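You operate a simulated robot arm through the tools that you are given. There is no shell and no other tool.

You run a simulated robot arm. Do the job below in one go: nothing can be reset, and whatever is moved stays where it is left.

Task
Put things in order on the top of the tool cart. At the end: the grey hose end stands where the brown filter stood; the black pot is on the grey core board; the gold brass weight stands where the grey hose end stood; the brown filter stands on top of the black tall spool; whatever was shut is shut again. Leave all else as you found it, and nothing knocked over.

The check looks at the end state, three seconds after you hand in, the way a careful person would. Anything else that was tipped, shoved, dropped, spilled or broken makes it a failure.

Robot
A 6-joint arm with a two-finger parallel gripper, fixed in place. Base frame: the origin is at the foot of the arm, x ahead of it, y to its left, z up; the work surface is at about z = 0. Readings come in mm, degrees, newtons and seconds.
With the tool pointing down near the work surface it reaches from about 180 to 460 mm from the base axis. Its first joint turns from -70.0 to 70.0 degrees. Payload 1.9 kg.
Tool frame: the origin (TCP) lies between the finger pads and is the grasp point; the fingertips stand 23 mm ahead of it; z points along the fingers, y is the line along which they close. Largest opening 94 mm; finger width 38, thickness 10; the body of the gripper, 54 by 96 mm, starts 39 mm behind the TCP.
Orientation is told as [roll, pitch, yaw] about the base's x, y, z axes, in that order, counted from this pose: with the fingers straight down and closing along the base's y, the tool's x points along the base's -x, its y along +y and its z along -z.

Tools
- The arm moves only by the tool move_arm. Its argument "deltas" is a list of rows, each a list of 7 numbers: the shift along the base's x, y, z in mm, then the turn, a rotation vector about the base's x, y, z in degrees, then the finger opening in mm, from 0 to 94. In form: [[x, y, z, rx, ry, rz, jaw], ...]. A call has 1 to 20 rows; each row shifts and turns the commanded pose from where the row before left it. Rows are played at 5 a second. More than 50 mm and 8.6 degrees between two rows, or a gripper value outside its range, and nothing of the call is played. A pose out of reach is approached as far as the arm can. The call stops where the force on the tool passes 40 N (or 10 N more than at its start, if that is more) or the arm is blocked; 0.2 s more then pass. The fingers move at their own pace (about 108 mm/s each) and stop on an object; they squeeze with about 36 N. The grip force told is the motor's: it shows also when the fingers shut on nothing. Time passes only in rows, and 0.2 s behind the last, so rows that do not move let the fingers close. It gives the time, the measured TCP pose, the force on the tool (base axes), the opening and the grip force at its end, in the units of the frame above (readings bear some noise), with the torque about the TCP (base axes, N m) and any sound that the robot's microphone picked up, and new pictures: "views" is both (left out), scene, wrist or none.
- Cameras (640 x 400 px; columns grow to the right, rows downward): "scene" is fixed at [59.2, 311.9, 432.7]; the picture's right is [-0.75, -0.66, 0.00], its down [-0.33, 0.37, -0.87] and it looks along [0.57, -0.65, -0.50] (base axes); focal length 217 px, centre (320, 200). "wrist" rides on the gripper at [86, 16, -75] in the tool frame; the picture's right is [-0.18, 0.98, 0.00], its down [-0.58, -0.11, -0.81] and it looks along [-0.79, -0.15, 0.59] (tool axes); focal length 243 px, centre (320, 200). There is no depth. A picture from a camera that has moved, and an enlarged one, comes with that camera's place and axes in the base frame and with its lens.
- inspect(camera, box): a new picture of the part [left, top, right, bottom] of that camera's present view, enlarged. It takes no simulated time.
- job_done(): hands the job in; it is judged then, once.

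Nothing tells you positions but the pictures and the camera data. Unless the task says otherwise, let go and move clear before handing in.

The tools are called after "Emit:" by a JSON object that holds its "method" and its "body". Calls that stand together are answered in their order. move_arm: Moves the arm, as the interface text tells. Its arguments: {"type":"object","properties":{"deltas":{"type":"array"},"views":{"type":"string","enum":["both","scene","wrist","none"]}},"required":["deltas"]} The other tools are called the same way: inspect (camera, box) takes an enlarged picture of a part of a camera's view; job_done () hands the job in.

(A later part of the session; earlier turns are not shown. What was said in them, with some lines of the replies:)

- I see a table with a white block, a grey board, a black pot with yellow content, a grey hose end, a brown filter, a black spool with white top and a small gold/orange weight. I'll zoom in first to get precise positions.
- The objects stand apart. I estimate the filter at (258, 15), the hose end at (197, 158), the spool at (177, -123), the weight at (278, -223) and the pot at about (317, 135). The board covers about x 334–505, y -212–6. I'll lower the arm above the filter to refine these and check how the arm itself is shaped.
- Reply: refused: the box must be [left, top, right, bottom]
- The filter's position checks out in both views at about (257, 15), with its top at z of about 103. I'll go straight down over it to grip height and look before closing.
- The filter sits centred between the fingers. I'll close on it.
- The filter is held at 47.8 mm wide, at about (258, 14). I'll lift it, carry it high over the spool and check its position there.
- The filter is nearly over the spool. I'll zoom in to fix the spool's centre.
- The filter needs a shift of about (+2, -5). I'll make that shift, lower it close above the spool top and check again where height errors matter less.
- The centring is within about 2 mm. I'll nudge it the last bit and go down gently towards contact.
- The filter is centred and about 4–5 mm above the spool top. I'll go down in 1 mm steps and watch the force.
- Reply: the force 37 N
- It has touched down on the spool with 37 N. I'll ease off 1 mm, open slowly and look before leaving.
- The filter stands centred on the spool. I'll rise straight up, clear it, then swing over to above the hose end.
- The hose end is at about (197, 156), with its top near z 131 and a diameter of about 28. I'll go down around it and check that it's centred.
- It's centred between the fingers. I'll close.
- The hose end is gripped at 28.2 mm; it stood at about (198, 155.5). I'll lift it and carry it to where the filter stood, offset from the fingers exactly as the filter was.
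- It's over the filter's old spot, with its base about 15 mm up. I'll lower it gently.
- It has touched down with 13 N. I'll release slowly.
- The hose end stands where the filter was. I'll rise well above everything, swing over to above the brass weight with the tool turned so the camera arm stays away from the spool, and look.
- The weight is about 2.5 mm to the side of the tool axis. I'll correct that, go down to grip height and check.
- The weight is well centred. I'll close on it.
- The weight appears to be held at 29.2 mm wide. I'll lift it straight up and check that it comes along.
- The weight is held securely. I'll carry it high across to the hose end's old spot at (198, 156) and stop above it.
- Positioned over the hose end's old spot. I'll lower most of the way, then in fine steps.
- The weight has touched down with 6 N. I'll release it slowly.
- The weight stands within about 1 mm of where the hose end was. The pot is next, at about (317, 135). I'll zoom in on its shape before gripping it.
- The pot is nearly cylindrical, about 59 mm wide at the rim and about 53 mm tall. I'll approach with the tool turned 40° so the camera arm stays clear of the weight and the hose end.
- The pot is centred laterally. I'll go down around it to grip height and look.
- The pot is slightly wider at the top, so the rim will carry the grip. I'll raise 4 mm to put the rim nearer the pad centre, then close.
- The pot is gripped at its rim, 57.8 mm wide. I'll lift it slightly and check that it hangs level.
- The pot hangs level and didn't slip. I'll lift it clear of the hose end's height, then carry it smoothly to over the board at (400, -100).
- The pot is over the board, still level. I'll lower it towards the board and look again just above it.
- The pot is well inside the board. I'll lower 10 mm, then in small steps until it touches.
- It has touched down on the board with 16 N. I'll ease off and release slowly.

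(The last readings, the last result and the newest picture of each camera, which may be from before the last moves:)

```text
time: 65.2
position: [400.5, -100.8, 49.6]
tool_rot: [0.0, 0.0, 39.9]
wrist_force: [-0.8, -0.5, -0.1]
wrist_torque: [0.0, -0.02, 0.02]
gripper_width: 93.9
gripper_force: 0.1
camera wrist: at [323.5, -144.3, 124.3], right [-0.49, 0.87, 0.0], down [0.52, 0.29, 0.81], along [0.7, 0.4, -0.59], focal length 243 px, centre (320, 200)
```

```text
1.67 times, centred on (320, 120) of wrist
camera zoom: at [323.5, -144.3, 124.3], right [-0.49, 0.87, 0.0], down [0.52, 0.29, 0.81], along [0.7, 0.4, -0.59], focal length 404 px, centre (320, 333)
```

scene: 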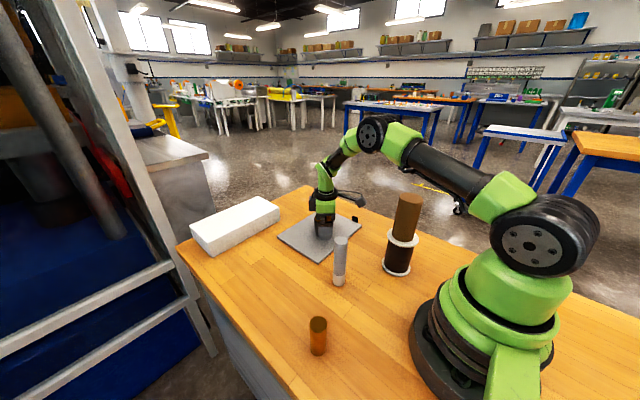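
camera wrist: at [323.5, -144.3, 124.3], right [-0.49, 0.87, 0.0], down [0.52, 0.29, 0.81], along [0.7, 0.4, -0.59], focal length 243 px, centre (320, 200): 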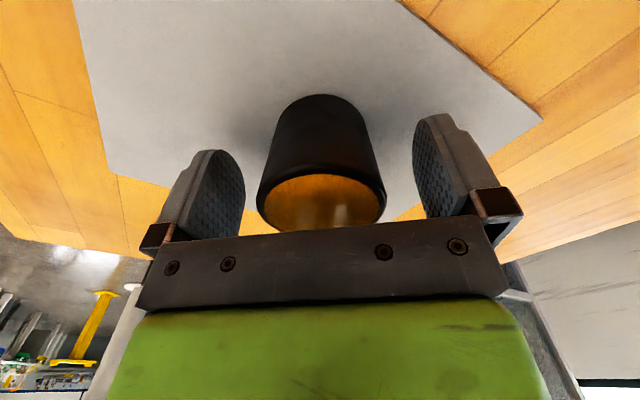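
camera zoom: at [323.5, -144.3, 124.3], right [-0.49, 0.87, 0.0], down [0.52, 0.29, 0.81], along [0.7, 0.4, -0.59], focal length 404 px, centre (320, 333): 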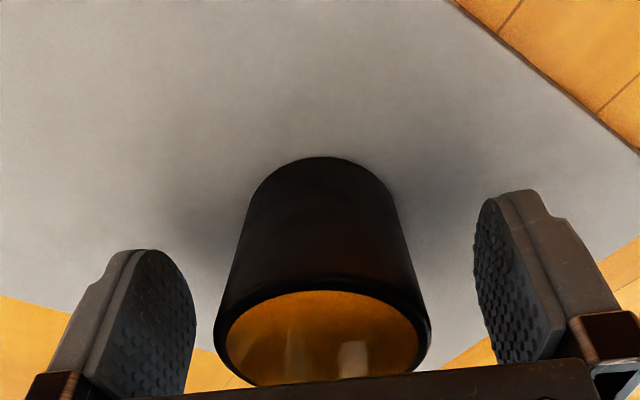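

The pot stands on the board. I'll rise straight up and back to a clear pose like the starting one, then check everything.

Emit:
{"method": "move_arm", "body": {"deltas": [[0, 0, 15, 0, 0, 0, 94], [0, 0, 30, 0, 0, 0, 94], [0, 0, 40, 0, 0, 0, 94], [0, 0, 40, 0, 0, 0, 94], [0, 0, 45, 0, 0, 0, 94], [0, 0, 45, 0, 0, 0, 94], [0, 0, 45, 0, 0, 0, 94], [-20, 10, 20, 0, 0, -5, 94], [-20, 12, 20, 0, 0, -7, 94], [-20, 12, 4, 0, 0, -7, 94], [-20, 12, 0, 0, 0, -7, 94], [-20, 12, 0, 0, 0, -7, 94], [-20, 12, 0, 0, 0, -7, 94], [-20, 10, 0, 0, 0, 0, 94], [0, 0, 0, 0, 0, 0, 94]], "views": "both"}}

Emit:
{"method": "inspect", "body": {"camera": "scene", "box": [240, 180, 440, 380]}}

Emit:
{"method": "inspect", "body": {"camera": "scene", "box": [260, 180, 440, 300]}}

Emit:
{"method": "inspect", "body": {"camera": "wrist", "box": [120, 0, 520, 230]}}

```text
time: 68.4
position: [259.9, -19.6, 354.3]
tool_rot: [0.0, 0.0, 0.1]
wrist_force: [-0.8, 0.5, -0.7]
wrist_torque: [-0.01, -0.03, 0.01]
gripper_width: 94.1
gripper_force: 0.1
camera wrist: at [173.4, -4.0, 428.8], right [0.18, 0.98, 0.0], down [0.58, -0.11, 0.81], along [0.79, -0.15, -0.59], focal length 243 px, centre (320, 200)
```

scene: 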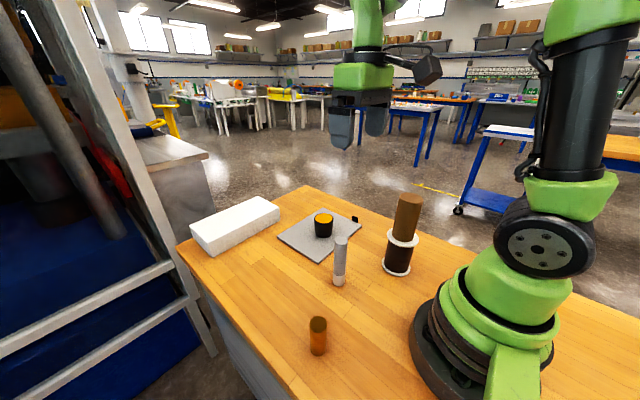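
wrist: 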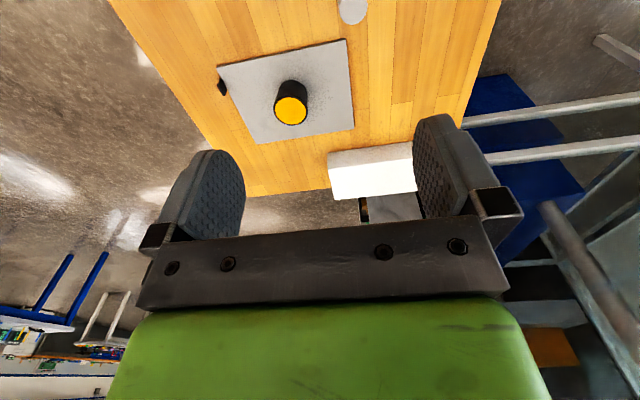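

```text
2.00 times, centred on (340, 280) of scene
camera zoom: at [59.2, 311.9, 432.7], right [-0.75, -0.66, 0.0], down [-0.33, 0.37, -0.87], along [0.57, -0.65, -0.5], focal length 434 px, centre (280, 40)
```

zoom: 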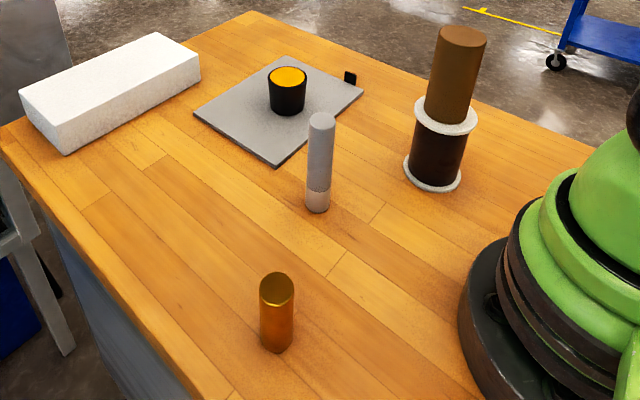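

```text
3.33 times, centred on (350, 240) of scene
camera zoom: at [59.2, 311.9, 432.7], right [-0.75, -0.66, 0.0], down [-0.33, 0.37, -0.87], along [0.57, -0.65, -0.5], focal length 724 px, centre (220, 67)
```

zoom: 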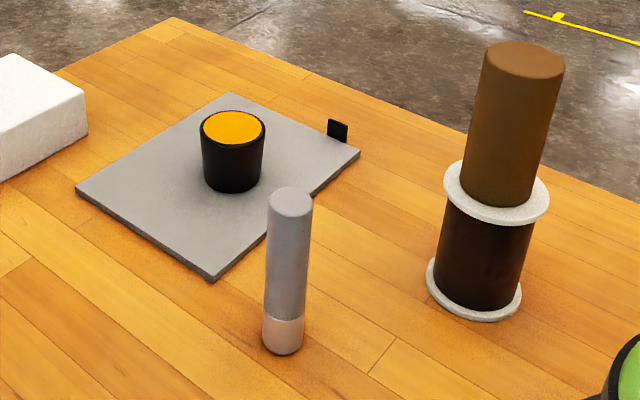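

```text
1.60 times, centred on (320, 115) of wrist
camera zoom: at [173.4, -4.0, 428.8], right [0.18, 0.98, 0.0], down [0.58, -0.11, 0.81], along [0.79, -0.15, -0.59], focal length 388 px, centre (320, 336)
```

zoom: 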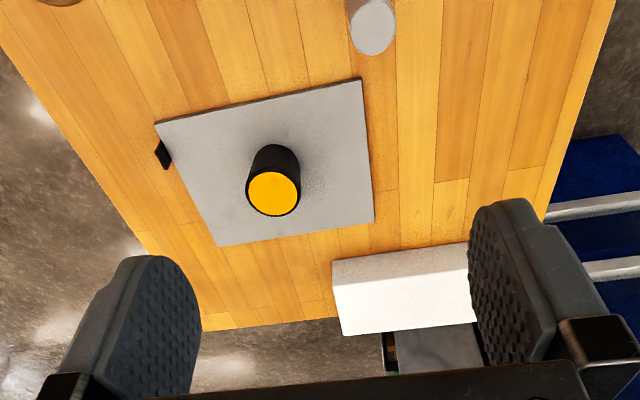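

Everything is in place and upright. The hose end stands where the filter stood, the weight where the hose end stood, the filter is centred on the spool, and the pot is well inside the board. The board, its black tab and the white block haven't moved, I opened nothing, and the arm is clear, so I'm handing in.

Emit:
{"method": "job_done", "body": {}}

```text
The job is handed in.
```

I've handed the job in with all four moves done, and nothing was tipped or knocked over. I don't have the check's result.

| Object | Where it is now | How closely it sits |
|---|---|---|
| Grey hose end | Where the brown filter stood | The pictures show no visible offset |
| Gold brass weight | Where the hose end stood | Within about 1 mm in the scene picture |
| Brown filter | On top of the black tall spool | Centred to within about 2 mm, upright |
| Black pot | On the grey core board | Well inside the edges, carried level throughout |

In the last pictures, the board, the small black tab beside it and the white block are where they were at the start. I found nothing that was shut and opened nothing. The gripper is open and the arm is back at its starting position, clear of everything.
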